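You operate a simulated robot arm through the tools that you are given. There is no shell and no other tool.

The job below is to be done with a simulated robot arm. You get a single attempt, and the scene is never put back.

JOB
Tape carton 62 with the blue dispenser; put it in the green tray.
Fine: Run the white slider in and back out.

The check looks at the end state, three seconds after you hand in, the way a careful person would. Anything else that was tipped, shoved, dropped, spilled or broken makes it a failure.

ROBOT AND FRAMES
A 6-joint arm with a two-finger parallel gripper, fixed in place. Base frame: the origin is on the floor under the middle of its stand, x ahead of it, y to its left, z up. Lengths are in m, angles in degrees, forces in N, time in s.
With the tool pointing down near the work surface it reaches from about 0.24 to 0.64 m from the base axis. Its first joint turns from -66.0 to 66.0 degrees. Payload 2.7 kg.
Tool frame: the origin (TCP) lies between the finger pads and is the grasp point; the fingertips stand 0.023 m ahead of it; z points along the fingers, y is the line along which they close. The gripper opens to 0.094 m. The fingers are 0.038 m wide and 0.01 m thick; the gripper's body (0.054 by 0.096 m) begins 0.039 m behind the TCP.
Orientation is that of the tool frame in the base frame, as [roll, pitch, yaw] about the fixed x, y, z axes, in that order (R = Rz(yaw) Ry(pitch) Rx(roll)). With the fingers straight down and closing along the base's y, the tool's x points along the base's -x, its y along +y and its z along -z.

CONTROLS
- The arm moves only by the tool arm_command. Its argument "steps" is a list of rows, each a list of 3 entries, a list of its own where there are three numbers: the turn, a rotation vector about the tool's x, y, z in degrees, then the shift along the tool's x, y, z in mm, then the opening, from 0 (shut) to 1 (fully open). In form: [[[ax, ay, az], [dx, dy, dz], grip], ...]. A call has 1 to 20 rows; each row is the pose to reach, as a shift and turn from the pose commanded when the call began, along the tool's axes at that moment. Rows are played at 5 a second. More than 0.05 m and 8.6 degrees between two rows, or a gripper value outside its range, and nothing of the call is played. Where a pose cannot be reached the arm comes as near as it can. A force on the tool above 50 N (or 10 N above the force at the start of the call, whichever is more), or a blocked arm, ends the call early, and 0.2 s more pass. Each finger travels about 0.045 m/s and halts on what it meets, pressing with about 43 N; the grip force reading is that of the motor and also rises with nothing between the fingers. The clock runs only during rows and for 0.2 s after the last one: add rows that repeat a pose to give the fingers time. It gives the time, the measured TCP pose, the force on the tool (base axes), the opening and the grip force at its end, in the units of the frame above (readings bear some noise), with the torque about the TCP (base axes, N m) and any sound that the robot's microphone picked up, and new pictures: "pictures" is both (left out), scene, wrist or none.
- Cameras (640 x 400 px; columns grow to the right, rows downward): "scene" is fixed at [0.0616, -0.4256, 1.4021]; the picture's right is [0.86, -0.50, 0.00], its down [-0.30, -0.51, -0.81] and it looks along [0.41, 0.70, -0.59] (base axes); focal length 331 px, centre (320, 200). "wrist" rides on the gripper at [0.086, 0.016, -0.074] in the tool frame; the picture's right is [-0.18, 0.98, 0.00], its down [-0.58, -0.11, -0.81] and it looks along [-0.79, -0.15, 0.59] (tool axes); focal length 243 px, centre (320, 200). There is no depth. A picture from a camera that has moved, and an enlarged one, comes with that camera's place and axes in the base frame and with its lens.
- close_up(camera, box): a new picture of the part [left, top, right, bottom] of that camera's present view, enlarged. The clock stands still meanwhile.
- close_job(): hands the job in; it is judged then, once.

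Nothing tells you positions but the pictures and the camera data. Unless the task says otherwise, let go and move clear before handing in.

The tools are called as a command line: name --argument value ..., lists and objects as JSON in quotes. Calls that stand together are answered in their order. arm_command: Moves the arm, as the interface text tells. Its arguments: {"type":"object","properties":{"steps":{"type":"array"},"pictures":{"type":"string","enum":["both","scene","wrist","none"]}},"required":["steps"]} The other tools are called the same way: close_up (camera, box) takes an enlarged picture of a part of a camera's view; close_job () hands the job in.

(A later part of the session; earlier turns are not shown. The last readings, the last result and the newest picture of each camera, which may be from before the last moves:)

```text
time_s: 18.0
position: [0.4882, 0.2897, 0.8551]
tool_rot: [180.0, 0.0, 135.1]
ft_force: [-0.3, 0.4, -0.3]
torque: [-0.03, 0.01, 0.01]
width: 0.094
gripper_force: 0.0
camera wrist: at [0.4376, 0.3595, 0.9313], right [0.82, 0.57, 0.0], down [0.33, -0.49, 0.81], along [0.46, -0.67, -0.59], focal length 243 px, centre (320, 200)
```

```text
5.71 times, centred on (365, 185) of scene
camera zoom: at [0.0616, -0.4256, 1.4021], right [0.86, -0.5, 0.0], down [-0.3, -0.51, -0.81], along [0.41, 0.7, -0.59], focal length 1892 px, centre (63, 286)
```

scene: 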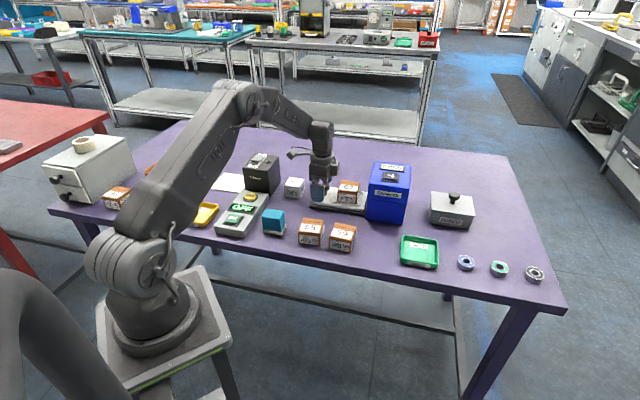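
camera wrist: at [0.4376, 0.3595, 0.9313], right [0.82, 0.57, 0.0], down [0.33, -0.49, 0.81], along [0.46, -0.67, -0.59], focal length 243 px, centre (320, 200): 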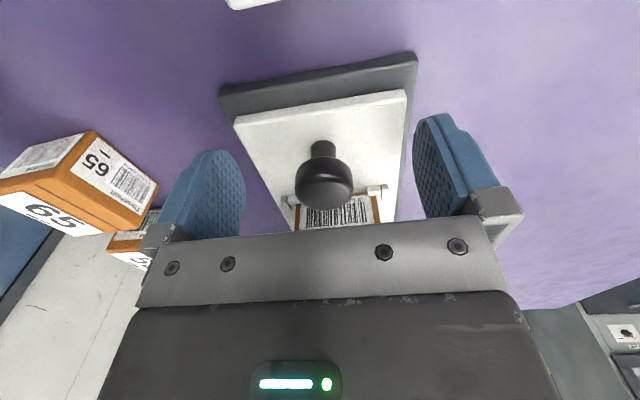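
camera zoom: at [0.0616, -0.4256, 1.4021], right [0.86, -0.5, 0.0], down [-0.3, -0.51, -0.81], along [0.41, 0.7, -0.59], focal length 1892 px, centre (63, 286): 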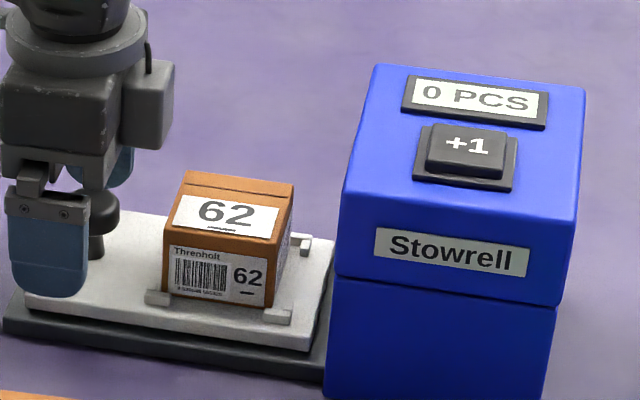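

The knob head sits about 11 mm ahead of the TCP, so I'll move 5 mm forward and close the fingers on it.

arm_command --steps '[[[0, 0, 0], [-2.5, 0, 0], 1], [[0, 0, 0], [-5, 0, 0], 0.8], [[0, 0, 0], [-5, 0, 0], 0.6], [[0, 0, 0], [-5, 0, 0], 0.4], [[0, 0, 0], [-5, 0, 0], 0.25], [[0, 0, 0], [-5, 0, 0], 0.25], [[0, 0, 0], [-5, 0, 0], 0.25]]'

close_up --camera "scene" --box '[310, 150, 420, 220]'

```text
time_s: 19.6
position: [0.4927, 0.2837, 0.8553]
tool_rot: [-180.0, 0.0, 135.0]
ft_force: [3.2, 2.3, -1.9]
torque: [0.05, -0.03, -0.02]
width: 0.0292
gripper_force: 45.2
camera wrist: at [0.4416, 0.356, 0.9316], right [0.82, 0.57, 0.0], down [0.33, -0.49, 0.81], along [0.46, -0.67, -0.59], focal length 243 px, centre (320, 200)
```

scene: 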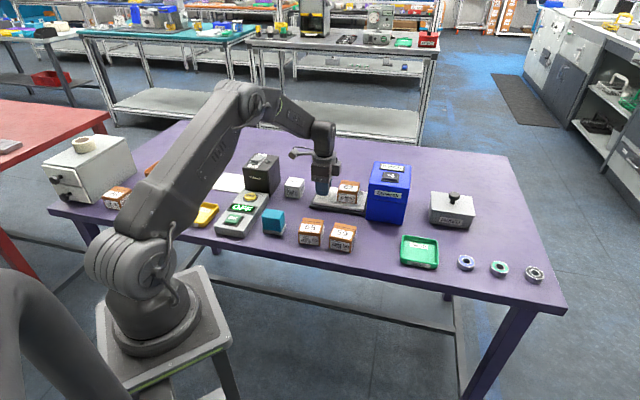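
wrist: 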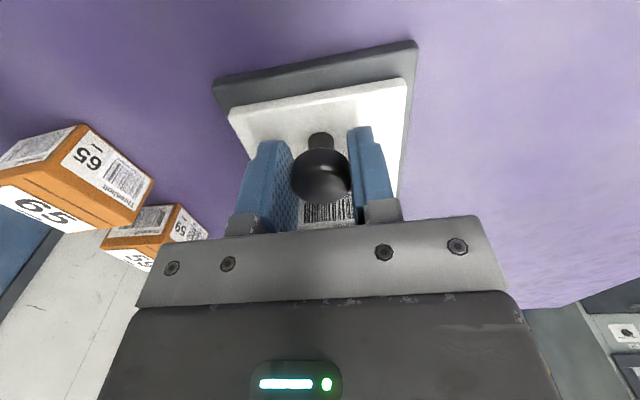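

```text
5.71 times, centred on (365, 185) of scene
camera zoom: at [0.0617, -0.4255, 1.4022], right [0.86, -0.5, 0.0], down [-0.3, -0.51, -0.81], along [0.41, 0.7, -0.59], focal length 1892 px, centre (63, 286)
```

zoom: 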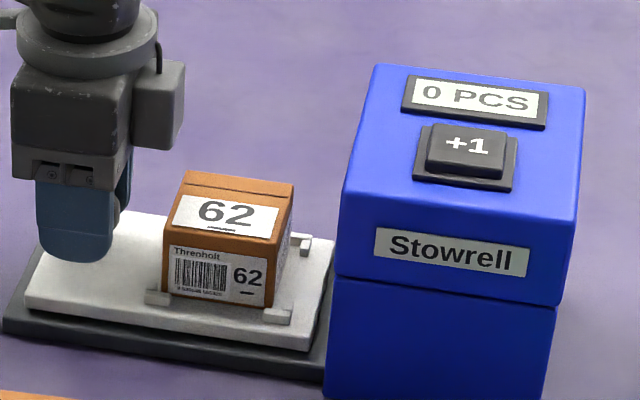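

I have the knob (29 mm), but in the scene view a small block sticks out from the gripper's far side. It might meet the blue box as I slide in, so I'll check its geometry before moving.

close_up --camera "scene" --box '[300, 120, 380, 220]'

close_up --camera "wrist" --box '[180, 0, 460, 220]'

```text
4.00 times, centred on (340, 170) of scene
camera zoom: at [0.0617, -0.4255, 1.4022], right [0.86, -0.5, 0.0], down [-0.3, -0.51, -0.81], along [0.41, 0.7, -0.59], focal length 1324 px, centre (240, 320)
```

zoom: 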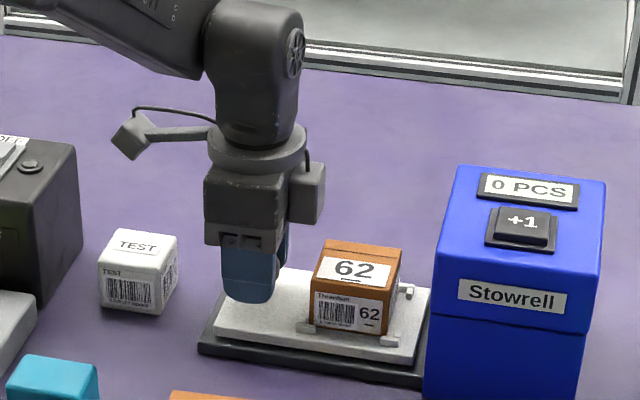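

```text
1.82 times, centred on (320, 110) of wrist
camera zoom: at [0.4416, 0.356, 0.9316], right [0.82, 0.57, 0.0], down [0.33, -0.49, 0.81], along [0.46, -0.67, -0.59], focal length 441 px, centre (320, 364)
```

zoom: 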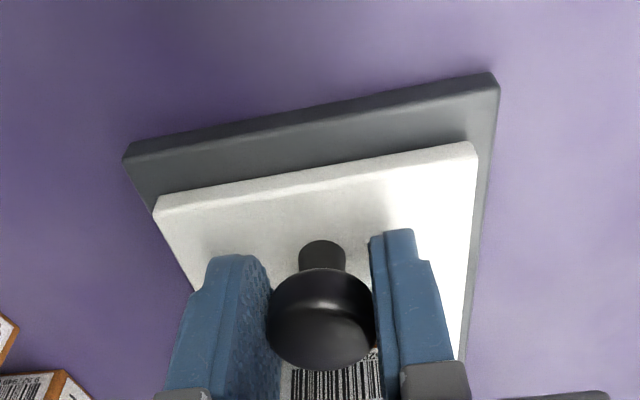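

The block protrudes about 49 mm from the tool axis at roughly z=0.89–0.90, and the blue box face starts near a≈0.284 along the slider with its top at 0.923. With the tool vertical I'll slide in only 60 mm, well short of the box, then regrip with the tool tilted back for the rest.

arm_command --steps '[[[0, 0, 0], [-4, 0.5, 0], 0.25], [[0, 0, 0], [-10, 0.5, 0], 0.25], [[0, 0, 0], [-16, 0.5, 0], 0.25], [[0, 0, 0], [-22, 0.5, 0], 0.25], [[0, 0, 0], [-28, 0.5, 0], 0.25], [[0, 0, 0], [-34, 0.5, 0], 0.25], [[0, 0, 0], [-40, 0.5, 0], 0.25], [[0, 0, 0], [-46, 0.5, 0], 0.25], [[0, 0, 0], [-52, 0.5, 0], 0.25], [[0, 0, 0], [-57, 0.5, 0], 0.25], [[0, 0, 0], [-60, 0.5, 0], 0.25], [[0, 0, 0], [-60, 0.5, 0], 0.25]]'

close_up --camera "scene" --box '[310, 120, 430, 230]'

close_up --camera "wrist" --box '[180, 0, 460, 220]'

```text
time_s: 22.2
position: [0.5353, 0.2412, 0.8561]
tool_rot: [-179.9, 0.0, 135.0]
ft_force: [-6.4, -5.2, -1.6]
torque: [0.04, 0.2, -0.02]
width: 0.0295
gripper_force: 45.0
camera wrist: at [0.4849, 0.313, 0.9316], right [0.83, 0.56, 0.0], down [0.33, -0.49, 0.81], along [0.45, -0.67, -0.59], focal length 243 px, centre (320, 200)
```

scene: 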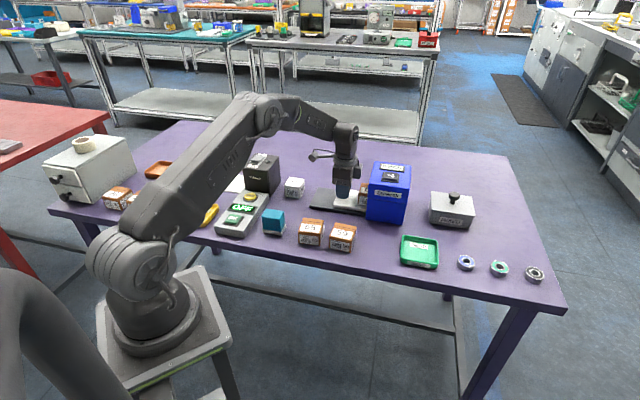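
wrist: 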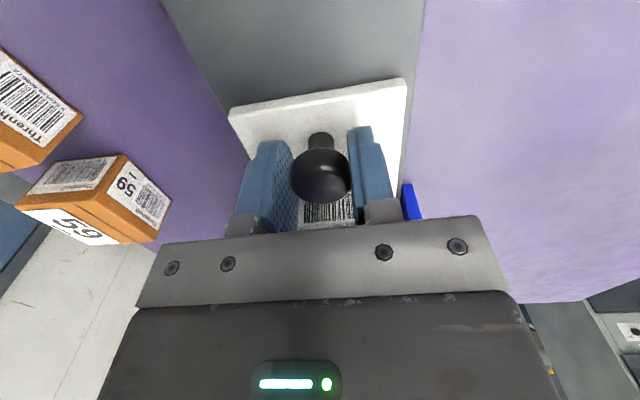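

```text
3.64 times, centred on (370, 175) of scene
camera zoom: at [0.0615, -0.4257, 1.4021], right [0.86, -0.51, 0.0], down [-0.3, -0.51, -0.81], along [0.41, 0.7, -0.59], focal length 1204 px, centre (138, 291)
```

zoom: 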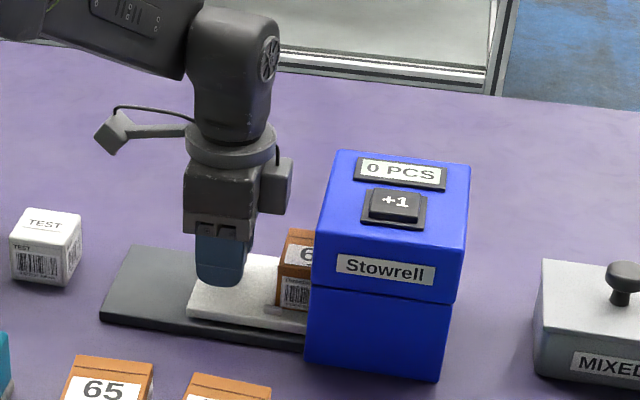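

```text
1.82 times, centred on (320, 110) of wrist
camera zoom: at [0.4849, 0.313, 0.9316], right [0.83, 0.56, 0.0], down [0.33, -0.49, 0.81], along [0.45, -0.67, -0.59], focal length 441 px, centre (320, 364)
```

zoom: 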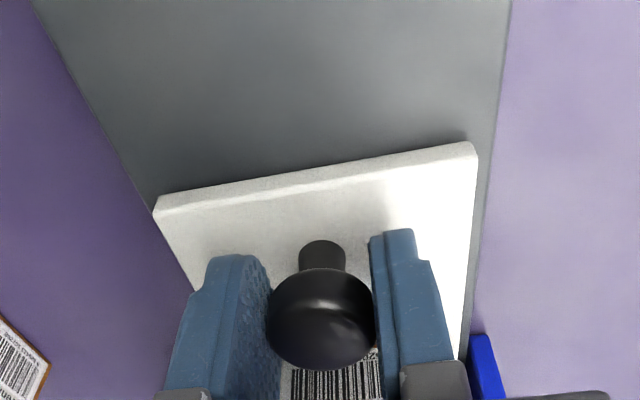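

The slider ran in 60 mm smoothly and the carton is entering the tunnel. I'll go 14 mm further with the tool vertical, keeping the block clear of the box, then release.

arm_command --steps '[[[0, 0, 0], [-4, -0.5, 0], 0.25], [[0, 0, 0], [-9, -0.8, 0], 0.25], [[0, 0, 0], [-14, -0.8, 0], 0.25], [[0, 0, 0], [-14, -0.8, 0], 0.25]]'

close_up --camera "scene" --box '[310, 120, 430, 230]'

```text
time_s: 23.2
position: [0.5458, 0.2341, 0.8563]
tool_rot: [179.8, 0.0, 134.9]
ft_force: [3.0, 4.2, -11.2]
torque: [0.19, -0.01, 0.03]
width: 0.0294
gripper_force: 44.1
camera wrist: at [0.4941, 0.3034, 0.9317], right [0.82, 0.57, 0.0], down [0.33, -0.49, 0.81], along [0.46, -0.66, -0.59], focal length 243 px, centre (320, 200)
```

scene: 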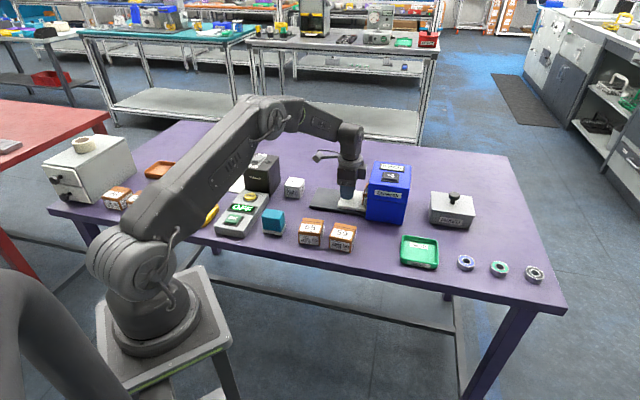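
wrist: 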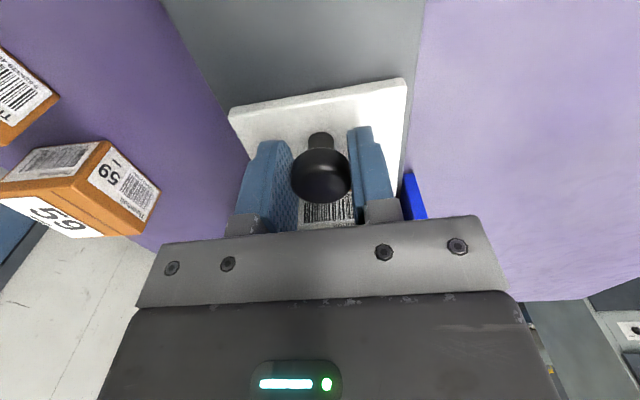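

```text
3.64 times, centred on (370, 175) of scene
camera zoom: at [0.0619, -0.4254, 1.4022], right [0.86, -0.5, 0.0], down [-0.3, -0.51, -0.81], along [0.41, 0.7, -0.59], focal length 1204 px, centre (138, 291)
```

zoom: 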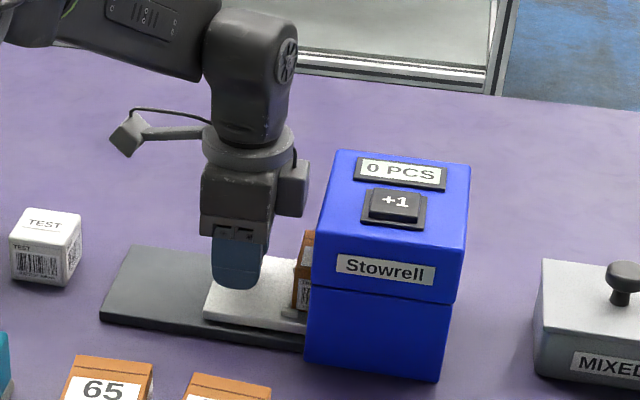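

The slider has gone in 74 mm and the block still clears the box. I'll release the knob, back off slightly, and tilt the tool 30° away from the box.

arm_command --steps '[[[0, 0, 0], [0, 0, 0], 0.4], [[0, 0, 0], [0, 0, 0], 0.6], [[0, 0, 0], [0, 0, 0], 0.6], [[0, -7.5, 0], [3, 0, -1], 0.6], [[0, -15, 0], [6, 0, -2], 0.6], [[0, -22.5, 0], [8.5, 0, -2], 0.6], [[0, -30, 0], [8.5, 0, -2], 0.6], [[0, -30, 0], [8.5, 0, -2], 0.6]]'

close_up --camera "scene" --box '[310, 120, 430, 230]'

close_up --camera "wrist" --box '[180, 0, 460, 240]'

```text
time_s: 25.0
position: [0.5387, 0.2381, 0.8578]
tool_rot: [-179.9, 30.1, 135.0]
ft_force: [0.2, 0.4, -0.3]
torque: [-0.04, -0.03, 0.01]
width: 0.0562
gripper_force: 0.1
camera wrist: at [0.4696, 0.3273, 0.8807], right [0.81, 0.58, 0.09], down [-0.01, -0.15, 0.99], along [0.59, -0.8, -0.11], focal length 243 px, centre (320, 200)
```

scene: 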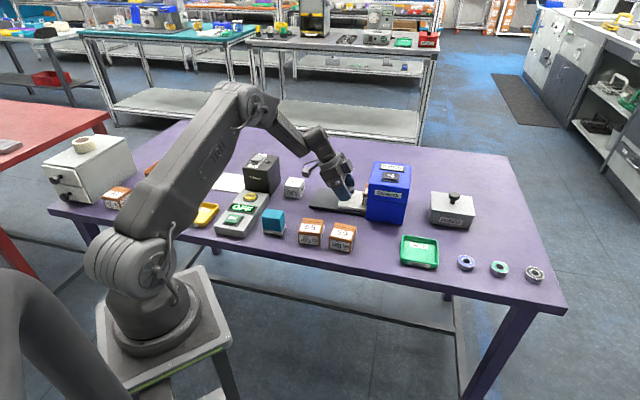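
wrist: 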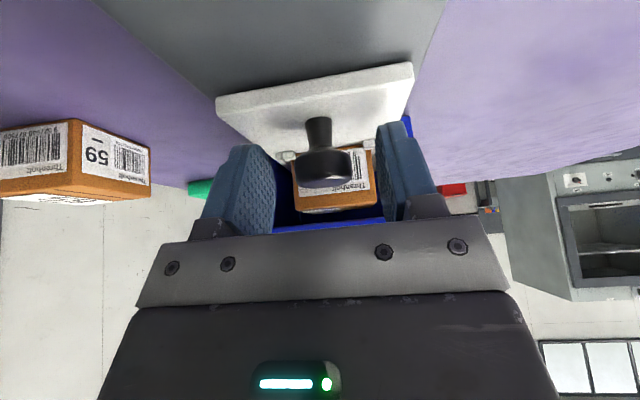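

```text
3.64 times, centred on (370, 175) of scene
camera zoom: at [0.0616, -0.4256, 1.4021], right [0.86, -0.5, 0.0], down [-0.3, -0.51, -0.81], along [0.41, 0.7, -0.59], focal length 1204 px, centre (138, 291)
```

zoom: 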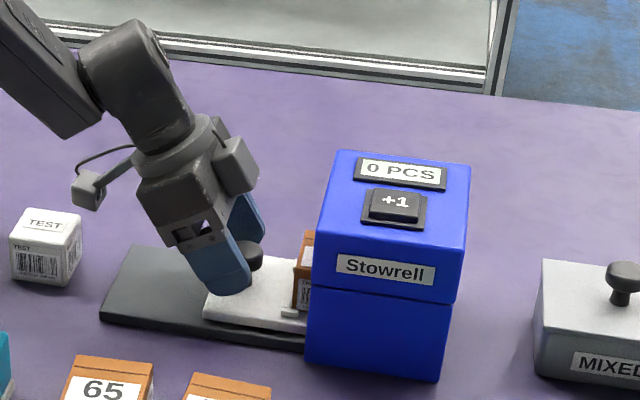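

```text
1.67 times, centred on (320, 120) of wrist
camera zoom: at [0.4696, 0.3273, 0.8807], right [0.81, 0.58, 0.09], down [-0.01, -0.15, 0.99], along [0.59, -0.8, -0.11], focal length 404 px, centre (320, 333)
```

zoom: 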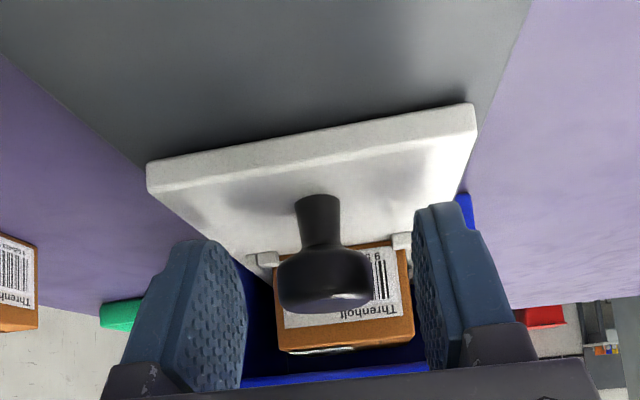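

The tilted tool sees right into the tunnel, the carton clears the lintel, and the knob sits between the fingers. I'll close on the knob again.

arm_command --steps '[[[0, 0, 0], [0, 0, 0], 0.45], [[0, 0, 0], [0, 0, 0], 0.3], [[0, 0, 0], [0, 0, 0], 0.22], [[0, 0, 0], [0, 0, 0], 0.22], [[0, 0, 0], [0, 0, 0], 0.22]]'

```text
time_s: 26.2
position: [0.5401, 0.2385, 0.8579]
tool_rot: [179.9, 30.0, 135.0]
ft_force: [5.8, 4.3, -1.5]
torque: [0.07, -0.11, 0.09]
width: 0.0295
gripper_force: 45.3
camera wrist: at [0.4698, 0.3276, 0.8809], right [0.81, 0.58, 0.09], down [-0.01, -0.15, 0.99], along [0.59, -0.8, -0.12], focal length 243 px, centre (320, 200)
```

scene: 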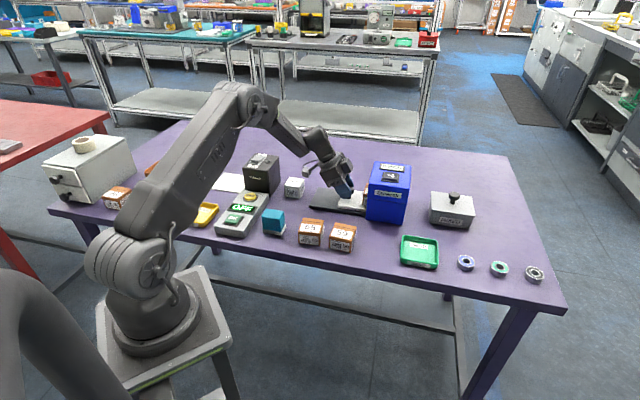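
wrist: 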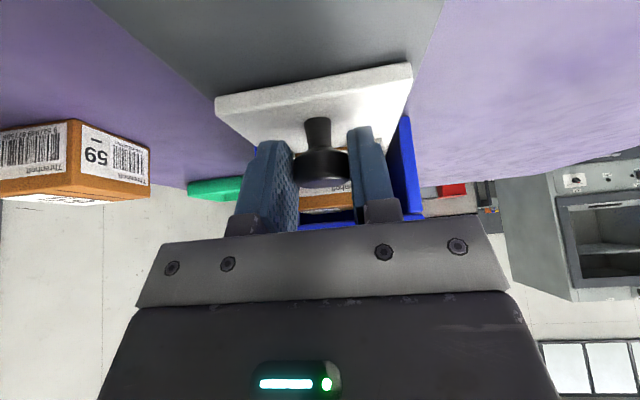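

The knob is held again at 29.5 mm. I'll continue running the slider in along the rail in small steps.

arm_command --steps '[[[0, 0, 0], [-1.73, 0.6, 1], 0.22], [[0, 0, 0], [-5.2, 0.6, 3], 0.22], [[0, 0, 0], [-8.66, 0.6, 5], 0.22], [[0, 0, 0], [-12.12, 0.6, 7], 0.22], [[0, 0, 0], [-15.59, 0.6, 9], 0.22], [[0, 0, 0], [-17.32, 0.6, 10], 0.22], [[0, 0, 0], [-17.32, 0.6, 10], 0.22]]'

close_up --camera "scene" --box '[310, 120, 430, 230]'

close_up --camera "wrist" --box '[180, 0, 460, 240]'

```text
time_s: 27.8
position: [0.5529, 0.2235, 0.8577]
tool_rot: [179.9, 29.9, 135.0]
ft_force: [1.7, 2.3, 5.5]
torque: [0.11, -0.04, 0.03]
width: 0.0291
gripper_force: 45.1
camera wrist: at [0.4843, 0.3133, 0.8808], right [0.81, 0.58, 0.09], down [-0.01, -0.15, 0.99], along [0.59, -0.8, -0.12], focal length 243 px, centre (320, 200)
```

scene: 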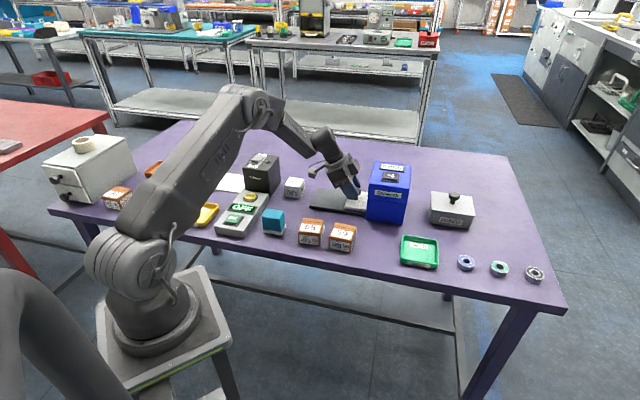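
wrist: 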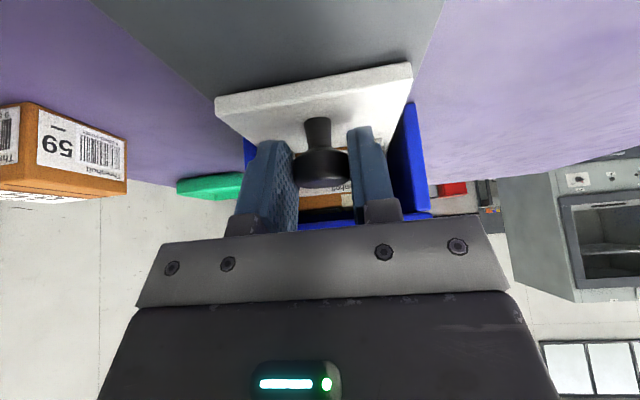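

```text
3.64 times, centred on (370, 175) of scene
camera zoom: at [0.0615, -0.4256, 1.4021], right [0.86, -0.5, 0.0], down [-0.3, -0.51, -0.81], along [0.41, 0.7, -0.59], focal length 1204 px, centre (138, 291)
```

zoom: 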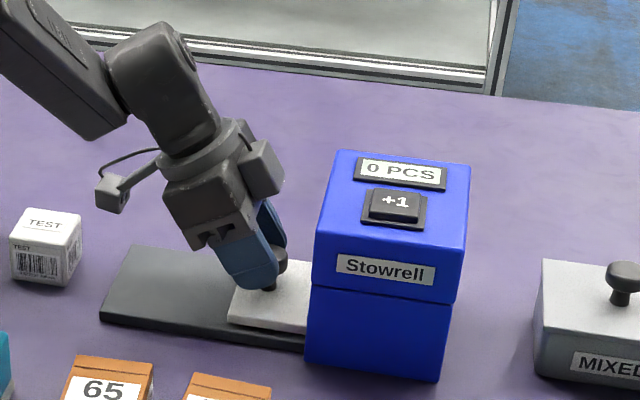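

```text
1.67 times, centred on (320, 120) of wrist
camera zoom: at [0.4843, 0.3133, 0.8808], right [0.81, 0.58, 0.09], down [-0.01, -0.15, 0.99], along [0.59, -0.8, -0.12], focal length 404 px, centre (320, 333)
```

zoom: 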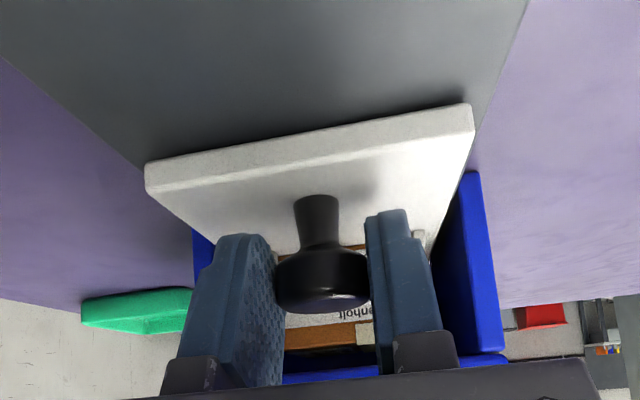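

I'm at about 94 mm of travel, everything is clear, and a pale patch has appeared on the carton's top edge that may be tape. I'll keep pushing gently until the slider reaches its end stop.

arm_command --steps '[[[0, 0, 0], [-2.6, 0, 1.5], 0.22], [[0, 0, 0], [-5.2, 0, 3], 0.22], [[0, 0, 0], [-7.8, 0, 4.5], 0.22], [[0, 0, 0], [-10.4, 0, 6], 0.22], [[0, 0, 0], [-10.4, 0, 6], 0.22]]'

close_up --camera "scene" --box '[310, 120, 430, 230]'

close_up --camera "wrist" --box '[240, 80, 420, 240]'

```text
time_s: 29.0
position: [0.5597, 0.2187, 0.8565]
tool_rot: [-179.9, 29.9, 135.4]
ft_force: [-34.8, 16.5, 12.3]
torque: [0.2, 0.44, -0.21]
width: 0.0294
gripper_force: 44.9
camera wrist: at [0.4896, 0.3076, 0.8798], right [0.81, 0.59, 0.09], down [0.0, -0.15, 0.99], along [0.59, -0.8, -0.12], focal length 243 px, centre (320, 200)
```

scene: 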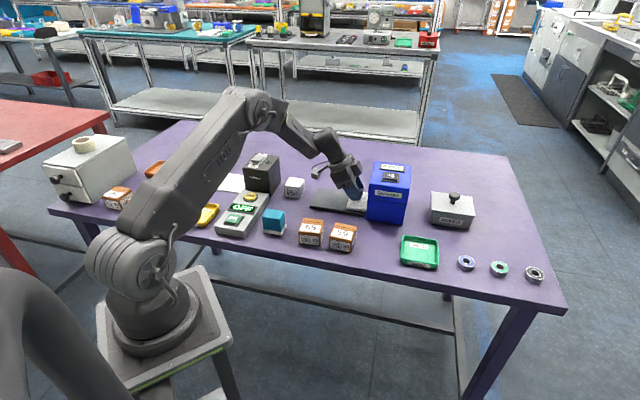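
wrist: 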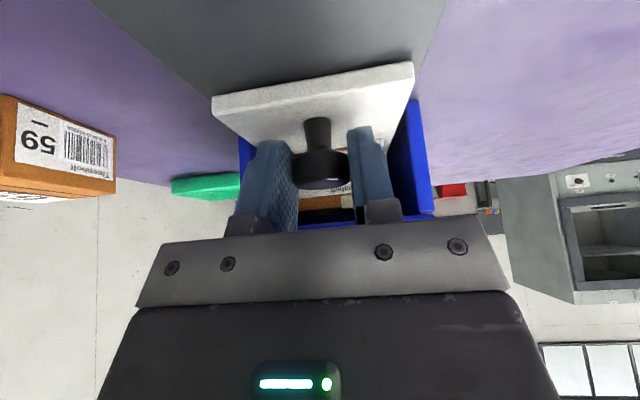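

```text
3.64 times, centred on (370, 175) of scene
camera zoom: at [0.0606, -0.4253, 1.4023], right [0.86, -0.5, 0.0], down [-0.3, -0.51, -0.81], along [0.41, 0.7, -0.59], focal length 1204 px, centre (138, 291)
```

zoom: 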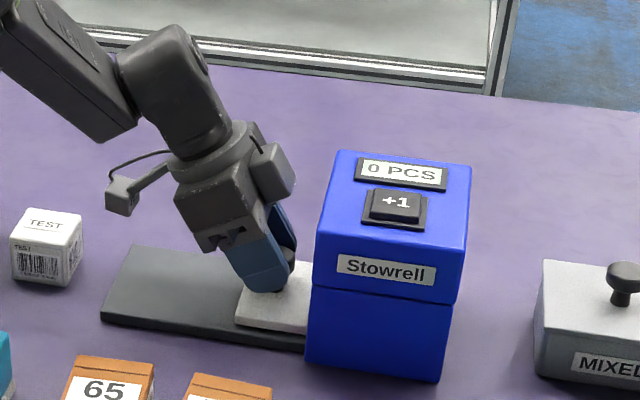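

```text
2.50 times, centred on (330, 160) of wrist
camera zoom: at [0.4896, 0.3076, 0.8798], right [0.81, 0.59, 0.09], down [0.0, -0.15, 0.99], along [0.59, -0.8, -0.12], focal length 606 px, centre (295, 300)
```

zoom: 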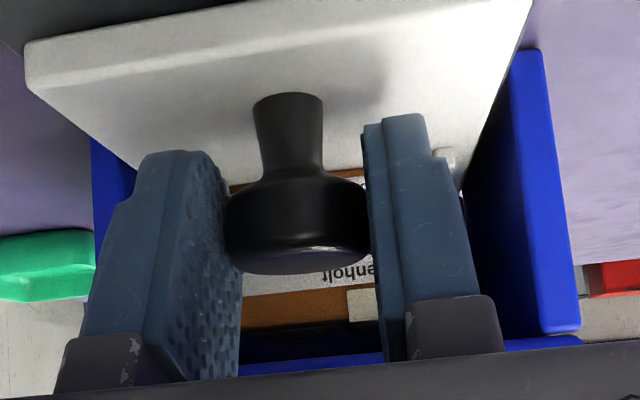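

The slider hit its end stop at about 100 mm of travel with roughly 38 N. I'll now pull it back out 36 mm, to where I can straighten the tool again.

arm_command --steps '[[[0, 0, 0], [5.2, 0, -3], 0.22], [[0, 0, 0], [8.66, 0, -5], 0.22], [[0, 0, 0], [12.12, 0, -7], 0.22], [[0, 0, 0], [15.59, 0, -9], 0.22], [[0, 0, 0], [19.05, 0, -11], 0.22], [[0, 0, 0], [22.5, 0, -13], 0.22], [[0, 0, 0], [26, 0, -15], 0.22], [[0, 0, 0], [29.44, 0, -17], 0.22], [[0, 0, 0], [29.44, 0, -17], 0.22]]'

close_up --camera "scene" --box '[310, 120, 430, 230]'

close_up --camera "wrist" --box '[240, 80, 420, 240]'

```text
time_s: 31.0
position: [0.5369, 0.2399, 0.857]
tool_rot: [-179.9, 29.9, 135.0]
ft_force: [7.2, 6.9, -19.8]
torque: [0.1, -0.08, 0.07]
width: 0.0296
gripper_force: 44.9
camera wrist: at [0.4686, 0.3292, 0.8798], right [0.81, 0.58, 0.09], down [0.0, -0.15, 0.99], along [0.59, -0.8, -0.12], focal length 243 px, centre (320, 200)
```

scene: 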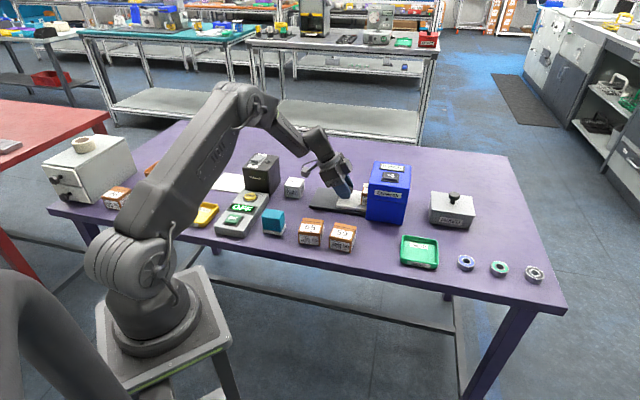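
wrist: 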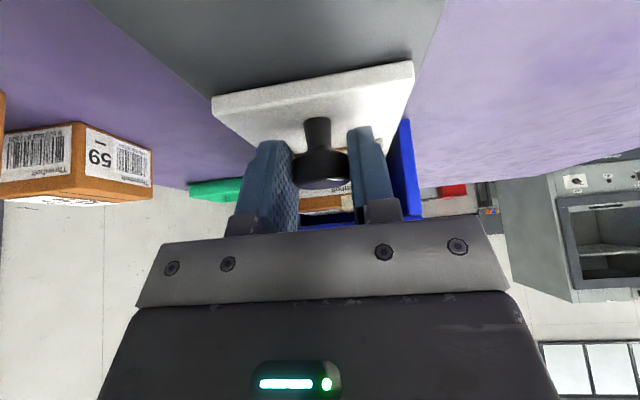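

```text
3.64 times, centred on (370, 175) of scene
camera zoom: at [0.0621, -0.4253, 1.4022], right [0.86, -0.5, 0.0], down [-0.3, -0.51, -0.81], along [0.41, 0.7, -0.59], focal length 1204 px, centre (138, 291)
```

zoom: 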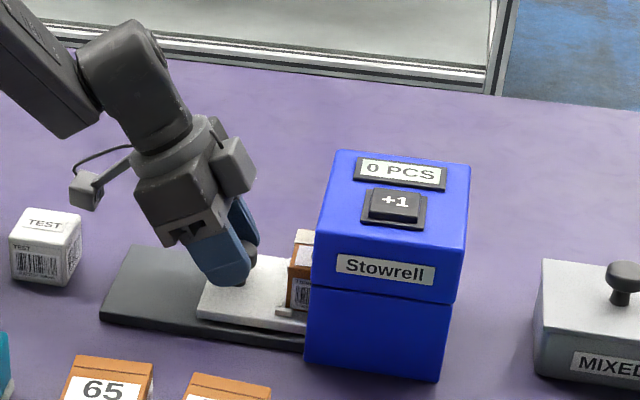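

```text
2.50 times, centred on (330, 160) of wrist
camera zoom: at [0.4686, 0.3292, 0.8798], right [0.81, 0.58, 0.09], down [0.0, -0.15, 0.99], along [0.59, -0.8, -0.12], focal length 606 px, centre (295, 300)
```

zoom: 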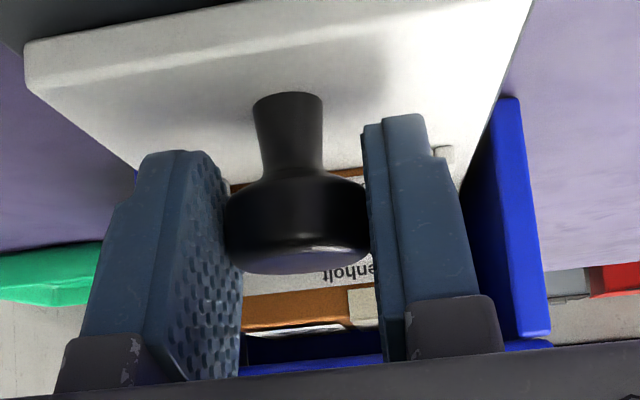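

A cream-coloured tape strip now shows on the carton's top, while the display still reads 0 PCS. I'll release the knob, straighten the tool, and regrip to pull the slider the rest of the way out.

arm_command --steps '[[[0, 0, 0], [0, 0, 0], 0.45], [[0, 0, 0], [0, 0, 0], 0.6], [[0, 0, 0], [0, 0, 0], 0.6], [[0, 7.5, 0], [-1.6, 0, 1.5], 0.6], [[0, 15, 0], [-3.2, 0, 3], 0.6], [[0, 22.5, 0], [-4.8, 0, 4.5], 0.6], [[0, 30, 0], [-6.4, 0, 6], 0.6], [[0, 30, 0], [-6.4, 0, 6], 0.6]]'

close_up --camera "scene" --box '[310, 120, 430, 230]'

```text
time_s: 32.8
position: [0.5439, 0.2332, 0.8563]
tool_rot: [180.0, -0.2, 135.0]
ft_force: [1.0, 0.5, -0.2]
torque: [-0.03, 0.0, 0.02]
width: 0.0565
gripper_force: 0.1
camera wrist: at [0.493, 0.3049, 0.9322], right [0.82, 0.57, 0.0], down [0.34, -0.49, 0.81], along [0.46, -0.66, -0.59], focal length 243 px, centre (320, 200)
```

scene: 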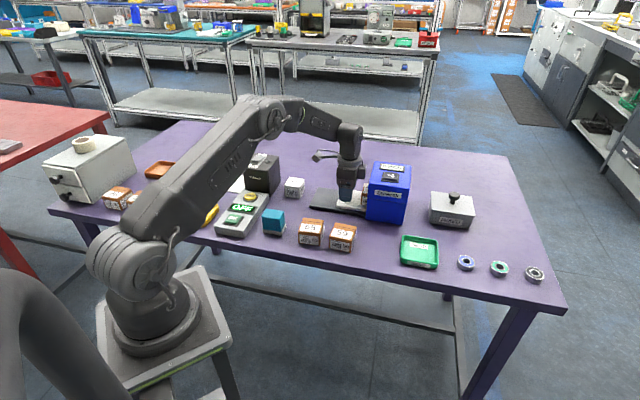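
wrist: 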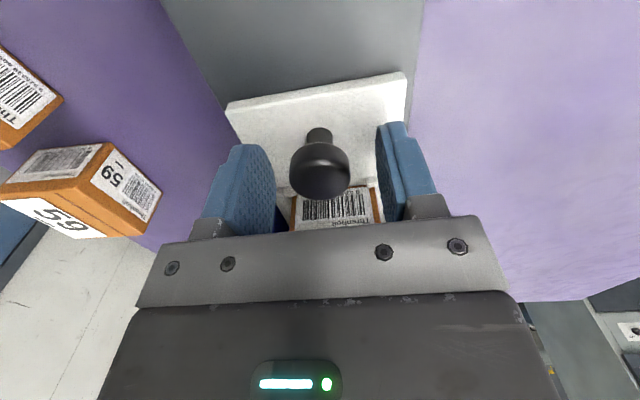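

```text
3.64 times, centred on (370, 175) of scene
camera zoom: at [0.0616, -0.4256, 1.4021], right [0.86, -0.51, 0.0], down [-0.3, -0.51, -0.81], along [0.41, 0.7, -0.59], focal length 1204 px, centre (138, 291)
```

zoom: 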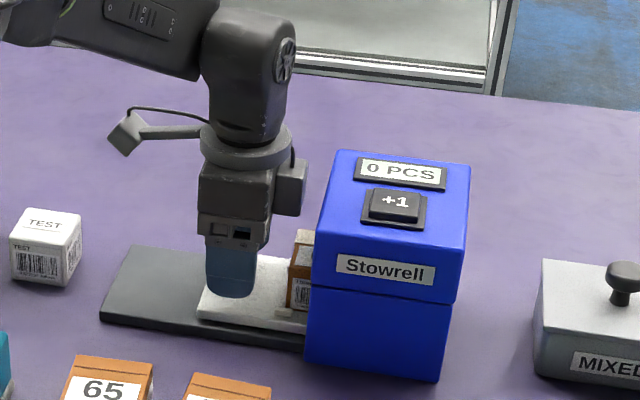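

The tool is vertical again with the knob between the fingers. I'll grip it and pull the slider back to its starting position.

arm_command --steps '[[[0, 0, 0], [0, 0, 0], 0.4], [[0, 0, 0], [0, 0, 0], 0.22], [[0, 0, 0], [0, 0, 0], 0.22], [[0, 0, 0], [0, 0, 0], 0.22], [[0, 0, 0], [5, 0.3, 0], 0.22], [[0, 0, 0], [12, 0.3, 0], 0.22], [[0, 0, 0], [19, 0.3, 0], 0.22], [[0, 0, 0], [26, 0.3, 0], 0.22], [[0, 0, 0], [33, 0.3, 0], 0.22], [[0, 0, 0], [40, 0.3, 0], 0.22], [[0, 0, 0], [47, 0.3, 0], 0.22], [[0, 0, 0], [54, 0.3, 0], 0.22], [[0, 0, 0], [60, 0.3, 0], 0.22], [[0, 0, 0], [64, 0.3, 0], 0.22], [[0, 0, 0], [66, 0.3, 0], 0.22], [[0, 0, 0], [66, 0.3, 0], 0.22]]'

close_up --camera "scene" --box '[310, 150, 420, 220]'

close_up --camera "scene" --box '[330, 170, 390, 215]'

```text
time_s: 36.2
position: [0.4967, 0.281, 0.8548]
tool_rot: [-179.9, 0.0, 135.0]
ft_force: [-2.8, -2.0, 1.4]
torque: [-0.27, -0.21, 0.04]
width: 0.0293
gripper_force: 44.9
camera wrist: at [0.4461, 0.3517, 0.9319], right [0.83, 0.56, 0.0], down [0.33, -0.49, 0.81], along [0.46, -0.67, -0.59], focal length 243 px, centre (320, 200)
```

scene: 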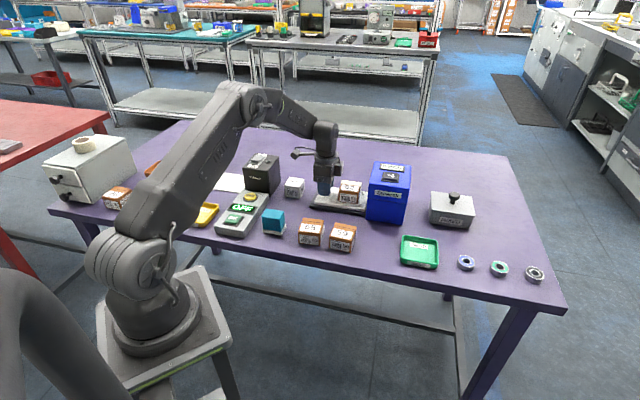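
wrist: 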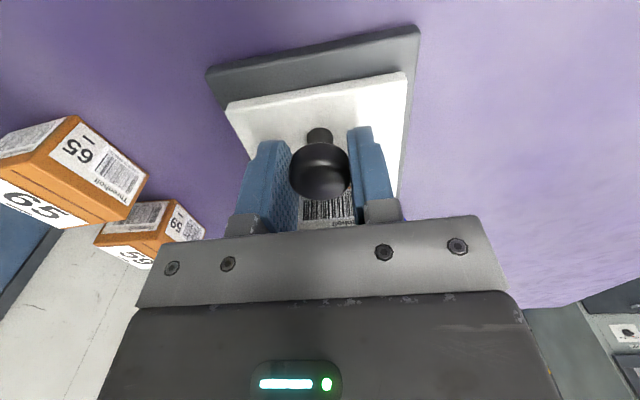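

```text
5.71 times, centred on (365, 185) of scene
camera zoom: at [0.0615, -0.4256, 1.4021], right [0.86, -0.5, 0.0], down [-0.3, -0.51, -0.81], along [0.41, 0.7, -0.59], focal length 1892 px, centre (63, 286)
```

zoom: 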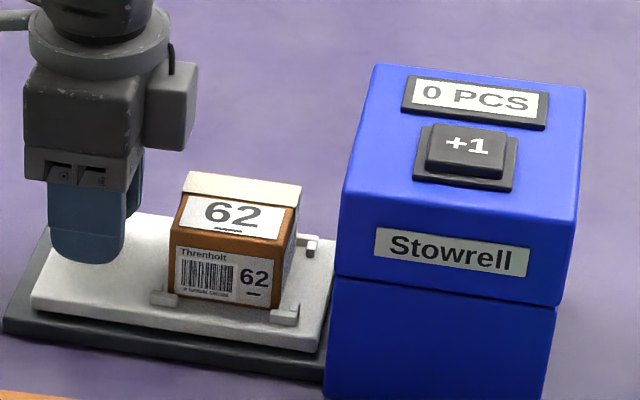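

```text
8.89 times, centred on (360, 192) of scene
camera zoom: at [0.0615, -0.4256, 1.4021], right [0.86, -0.5, 0.0], down [-0.3, -0.51, -0.81], along [0.41, 0.7, -0.59], focal length 2942 px, centre (-36, 267)
```

zoom: 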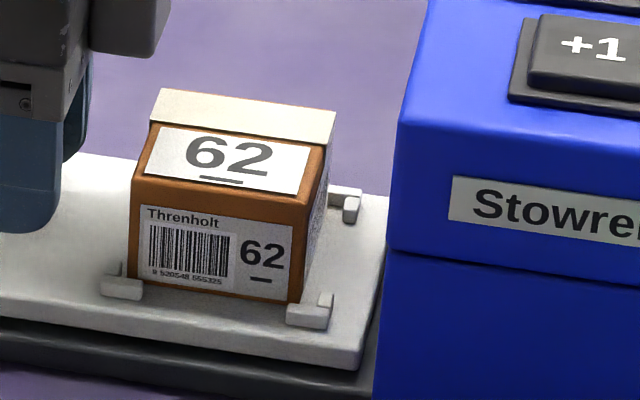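

The tape strip lies neatly over the seam of carton 62. The slider is about 3 mm short of its starting position, so I'll pull gently to the out stop and release.

arm_command --steps '[[[0, 0, 0], [1.5, 0, 0], 0.22], [[0, 0, 0], [3, 0, 0], 0.22], [[0, 0, 0], [4, 0, 0], 0.22], [[0, 0, 0], [4, 0, 0], 0.22]]' --pictures "none"

close_up --camera "scene" --box '[310, 150, 420, 220]'

```text
time_s: 37.2
position: [0.4953, 0.2831, 0.8564]
tool_rot: [-180.0, 0.0, 135.0]
ft_force: [-3.4, -5.1, 1.6]
torque: [0.03, 0.16, -0.04]
width: 0.0295
gripper_force: 44.9
```

```text
5.71 times, centred on (365, 185) of scene
camera zoom: at [0.0615, -0.4257, 1.4021], right [0.86, -0.5, 0.0], down [-0.3, -0.51, -0.81], along [0.41, 0.7, -0.59], focal length 1892 px, centre (63, 286)
```

zoom: 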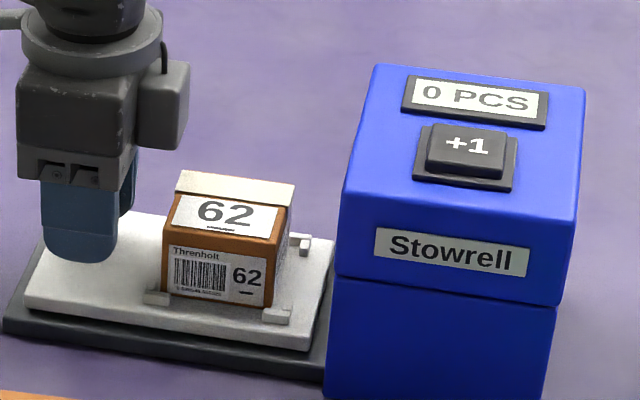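

The slider is back exactly where it started. I'll release the knob, rise, and move over the taped carton.

arm_command --steps '[[[0, 0, 0], [0, 0, 0], 0.45], [[0, 0, 0], [0, 0, 0], 0.7], [[0, 0, 0], [0, 0, 0], 0.7], [[0, 0, 0], [0, 0, -30], 0.8], [[0, 0, 0], [0, 0, -65], 1], [[0, 0, 0], [0, 0, -104], 1], [[0, 0, 0], [-35, 0, -104], 1], [[0, 0, 0], [-60, 0, -104], 1], [[0, 0, 0], [-60, 0, -104], 1]]'

close_up --camera "wrist" --box '[240, 0, 440, 150]'

close_up --camera "scene" --box '[310, 150, 420, 220]'

```text
time_s: 39.2
position: [0.5367, 0.2404, 0.9584]
tool_rot: [180.0, 0.0, 135.1]
ft_force: [-0.6, 1.2, 0.3]
torque: [-0.03, -0.01, 0.02]
width: 0.0941
gripper_force: 0.0
camera wrist: at [0.4866, 0.3113, 1.0358], right [0.82, 0.57, 0.0], down [0.33, -0.49, 0.81], along [0.46, -0.67, -0.59], focal length 243 px, centre (320, 200)
```

scene: 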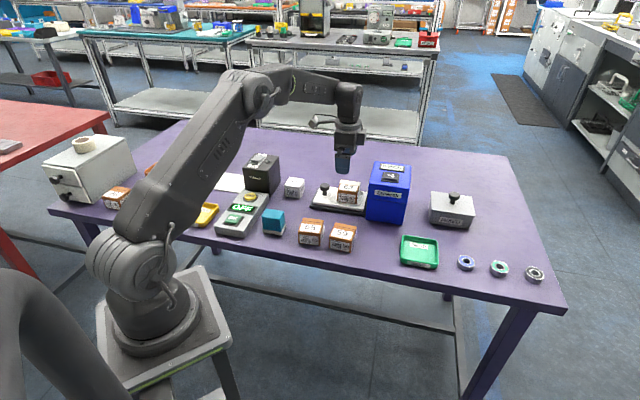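
wrist: 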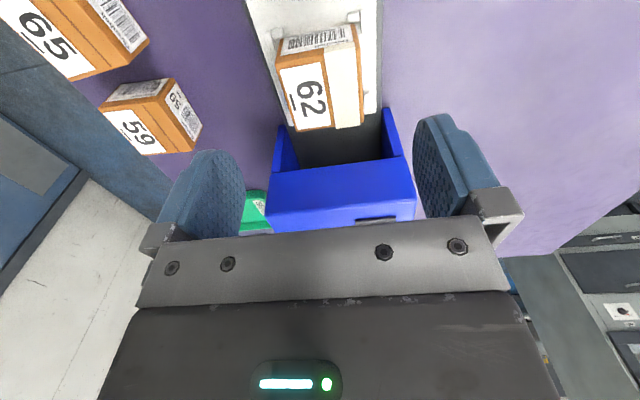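

```text
2.67 times, centred on (340, 75) of wrist
camera zoom: at [0.4866, 0.3113, 1.0358], right [0.82, 0.57, 0.0], down [0.33, -0.49, 0.81], along [0.46, -0.67, -0.59], focal length 647 px, centre (267, 533)
```

zoom: 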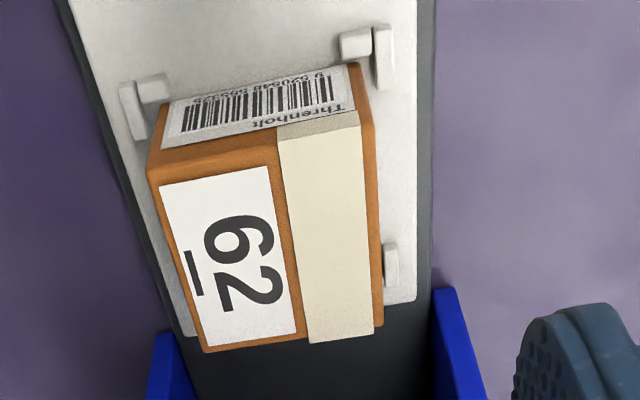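

```text
5.71 times, centred on (365, 185) of scene
camera zoom: at [0.0616, -0.4256, 1.4021], right [0.86, -0.51, 0.0], down [-0.3, -0.51, -0.81], along [0.41, 0.7, -0.59], focal length 1892 px, centre (63, 286)
```

zoom: 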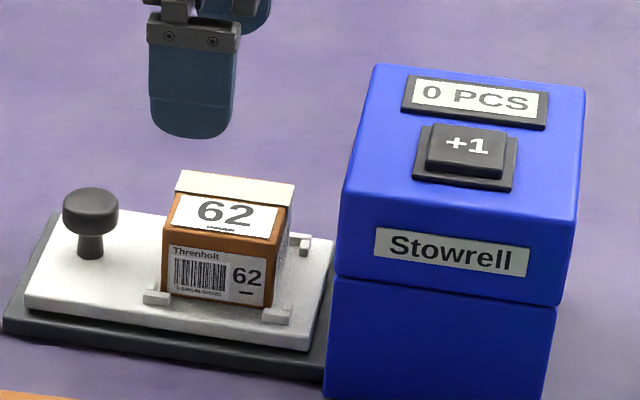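

The tape runs over the full seam. The carton is still seated, centred at a≈0.226, w≈0.548, so I'll move 16 mm forward, descend around it and grip front-to-back clear of the tape.

arm_command --steps '[[[0, 0, 0], [-15.8, -0.2, 10], 1], [[0, 0, 0], [-15.8, -0.2, 40], 1], [[0, 0, 0], [-15.8, -0.2, 70], 1], [[0, 0, 0], [-15.8, -0.2, 86], 1], [[0, 0, 0], [-15.8, -0.2, 94], 1], [[0, 0, 0], [-15.8, -0.2, 94], 0.8], [[0, 0, 0], [-15.8, -0.2, 94], 0.6], [[0, 0, 0], [-15.8, -0.2, 94], 0.5], [[0, 0, 0], [-15.8, -0.2, 94], 0.5], [[0, 0, 0], [-15.8, -0.2, 94], 0.5]]'

close_up --camera "scene" --box '[310, 150, 420, 220]'

```text
time_s: 41.4
position: [0.5477, 0.2288, 0.8658]
tool_rot: [-180.0, 0.0, 134.9]
ft_force: [-0.2, 1.0, 0.4]
torque: [0.03, 0.01, -0.03]
width: 0.0576
gripper_force: 42.8
camera wrist: at [0.4968, 0.3005, 0.9419], right [0.83, 0.56, 0.0], down [0.33, -0.49, 0.81], along [0.46, -0.67, -0.59], focal length 243 px, centre (320, 200)
```

scene: 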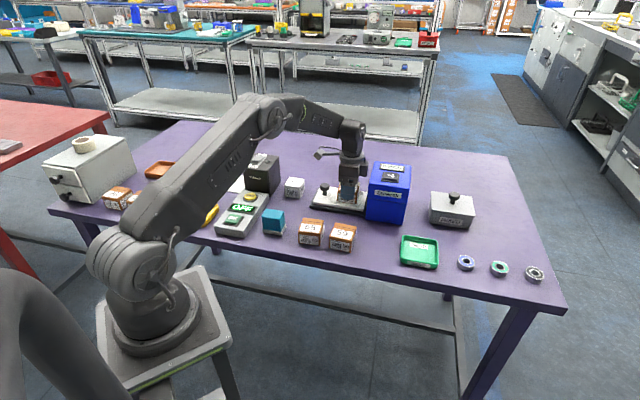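
wrist: 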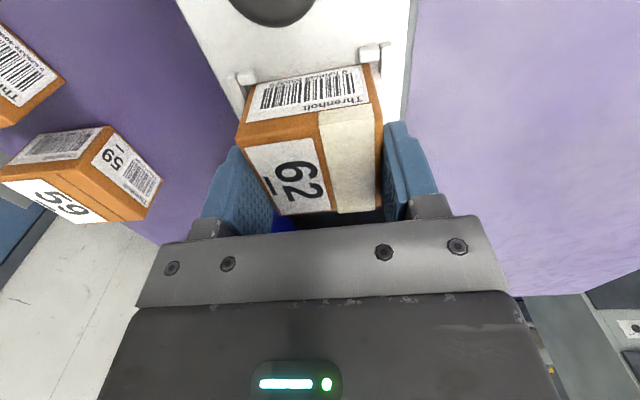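

```text
5.71 times, centred on (365, 185) of scene
camera zoom: at [0.0616, -0.4256, 1.4021], right [0.86, -0.5, 0.0], down [-0.3, -0.51, -0.81], along [0.41, 0.7, -0.59], focal length 1892 px, centre (63, 286)
```

zoom: 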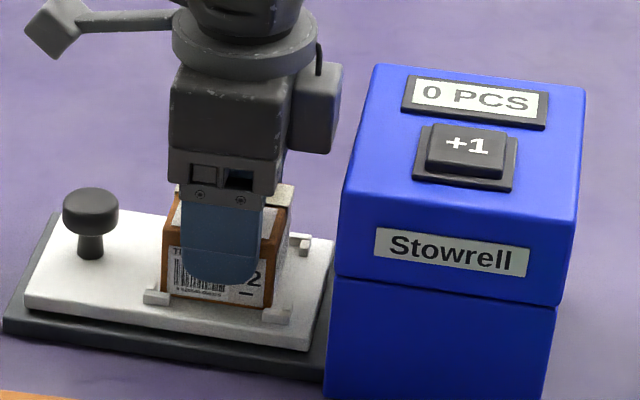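

The taped carton is gripped. I'll lift it straight out of the nest, travel round the front of the blue box, and go to a position above the green tray.

arm_command --steps '[[[0, 0, 0], [0, 0, -8], 0.5], [[0, 0, 0], [0, 0, -35], 0.5], [[0, 0, 0], [0, 0, -75], 0.5], [[0, 0, 0], [0, 0, -110], 0.5], [[0, 0, 0], [0, -40, -114], 0.5], [[0, 0, 0], [0, -80, -114], 0.5], [[0, 0, 0], [0, -120, -114], 0.5], [[0, 0, 0], [0, -160, -114], 0.5], [[0, 0, 0], [-30, -166, -114], 0.5], [[0, 0, 0], [-70, -166, -114], 0.5], [[0, 0, 0], [-110, -166, -114], 0.5], [[0, 0, 0], [-110, -166, -114], 0.5]]'

close_up --camera "scene" --box '[330, 150, 460, 280]'

```text
time_s: 44.0
position: [0.5087, 0.0336, 0.979]
tool_rot: [-179.9, 0.1, 135.0]
ft_force: [-0.3, 0.2, -1.5]
torque: [0.01, -0.06, 0.01]
width: 0.0575
gripper_force: 42.7
camera wrist: at [0.4575, 0.1051, 1.0555], right [0.82, 0.57, 0.0], down [0.33, -0.49, 0.81], along [0.46, -0.67, -0.59], focal length 243 px, centre (320, 200)
```

scene: 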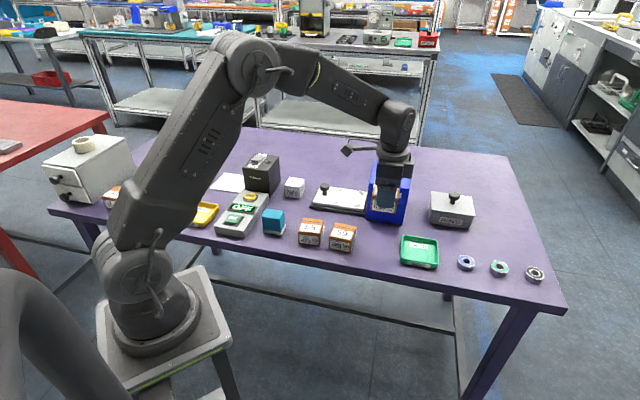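
wrist: 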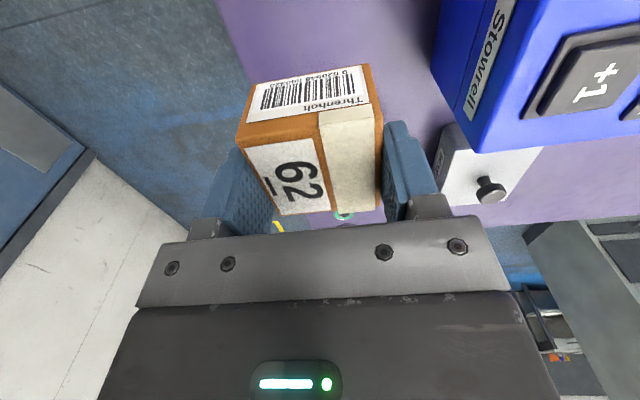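

```text
3.08 times, centred on (395, 215) of scene
camera zoom: at [0.0616, -0.4256, 1.4021], right [0.86, -0.51, 0.0], down [-0.3, -0.51, -0.81], along [0.41, 0.7, -0.59], focal length 1019 px, centre (89, 154)
```

zoom: 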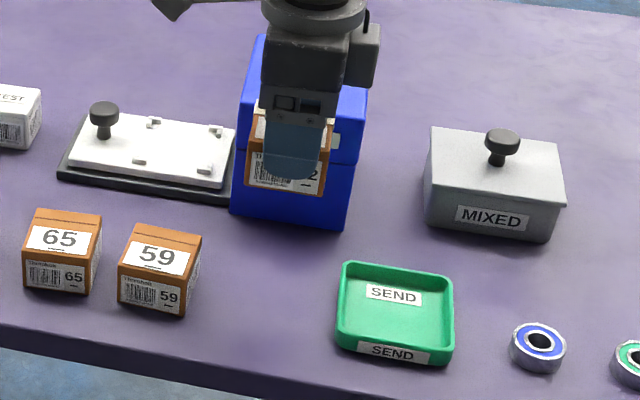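

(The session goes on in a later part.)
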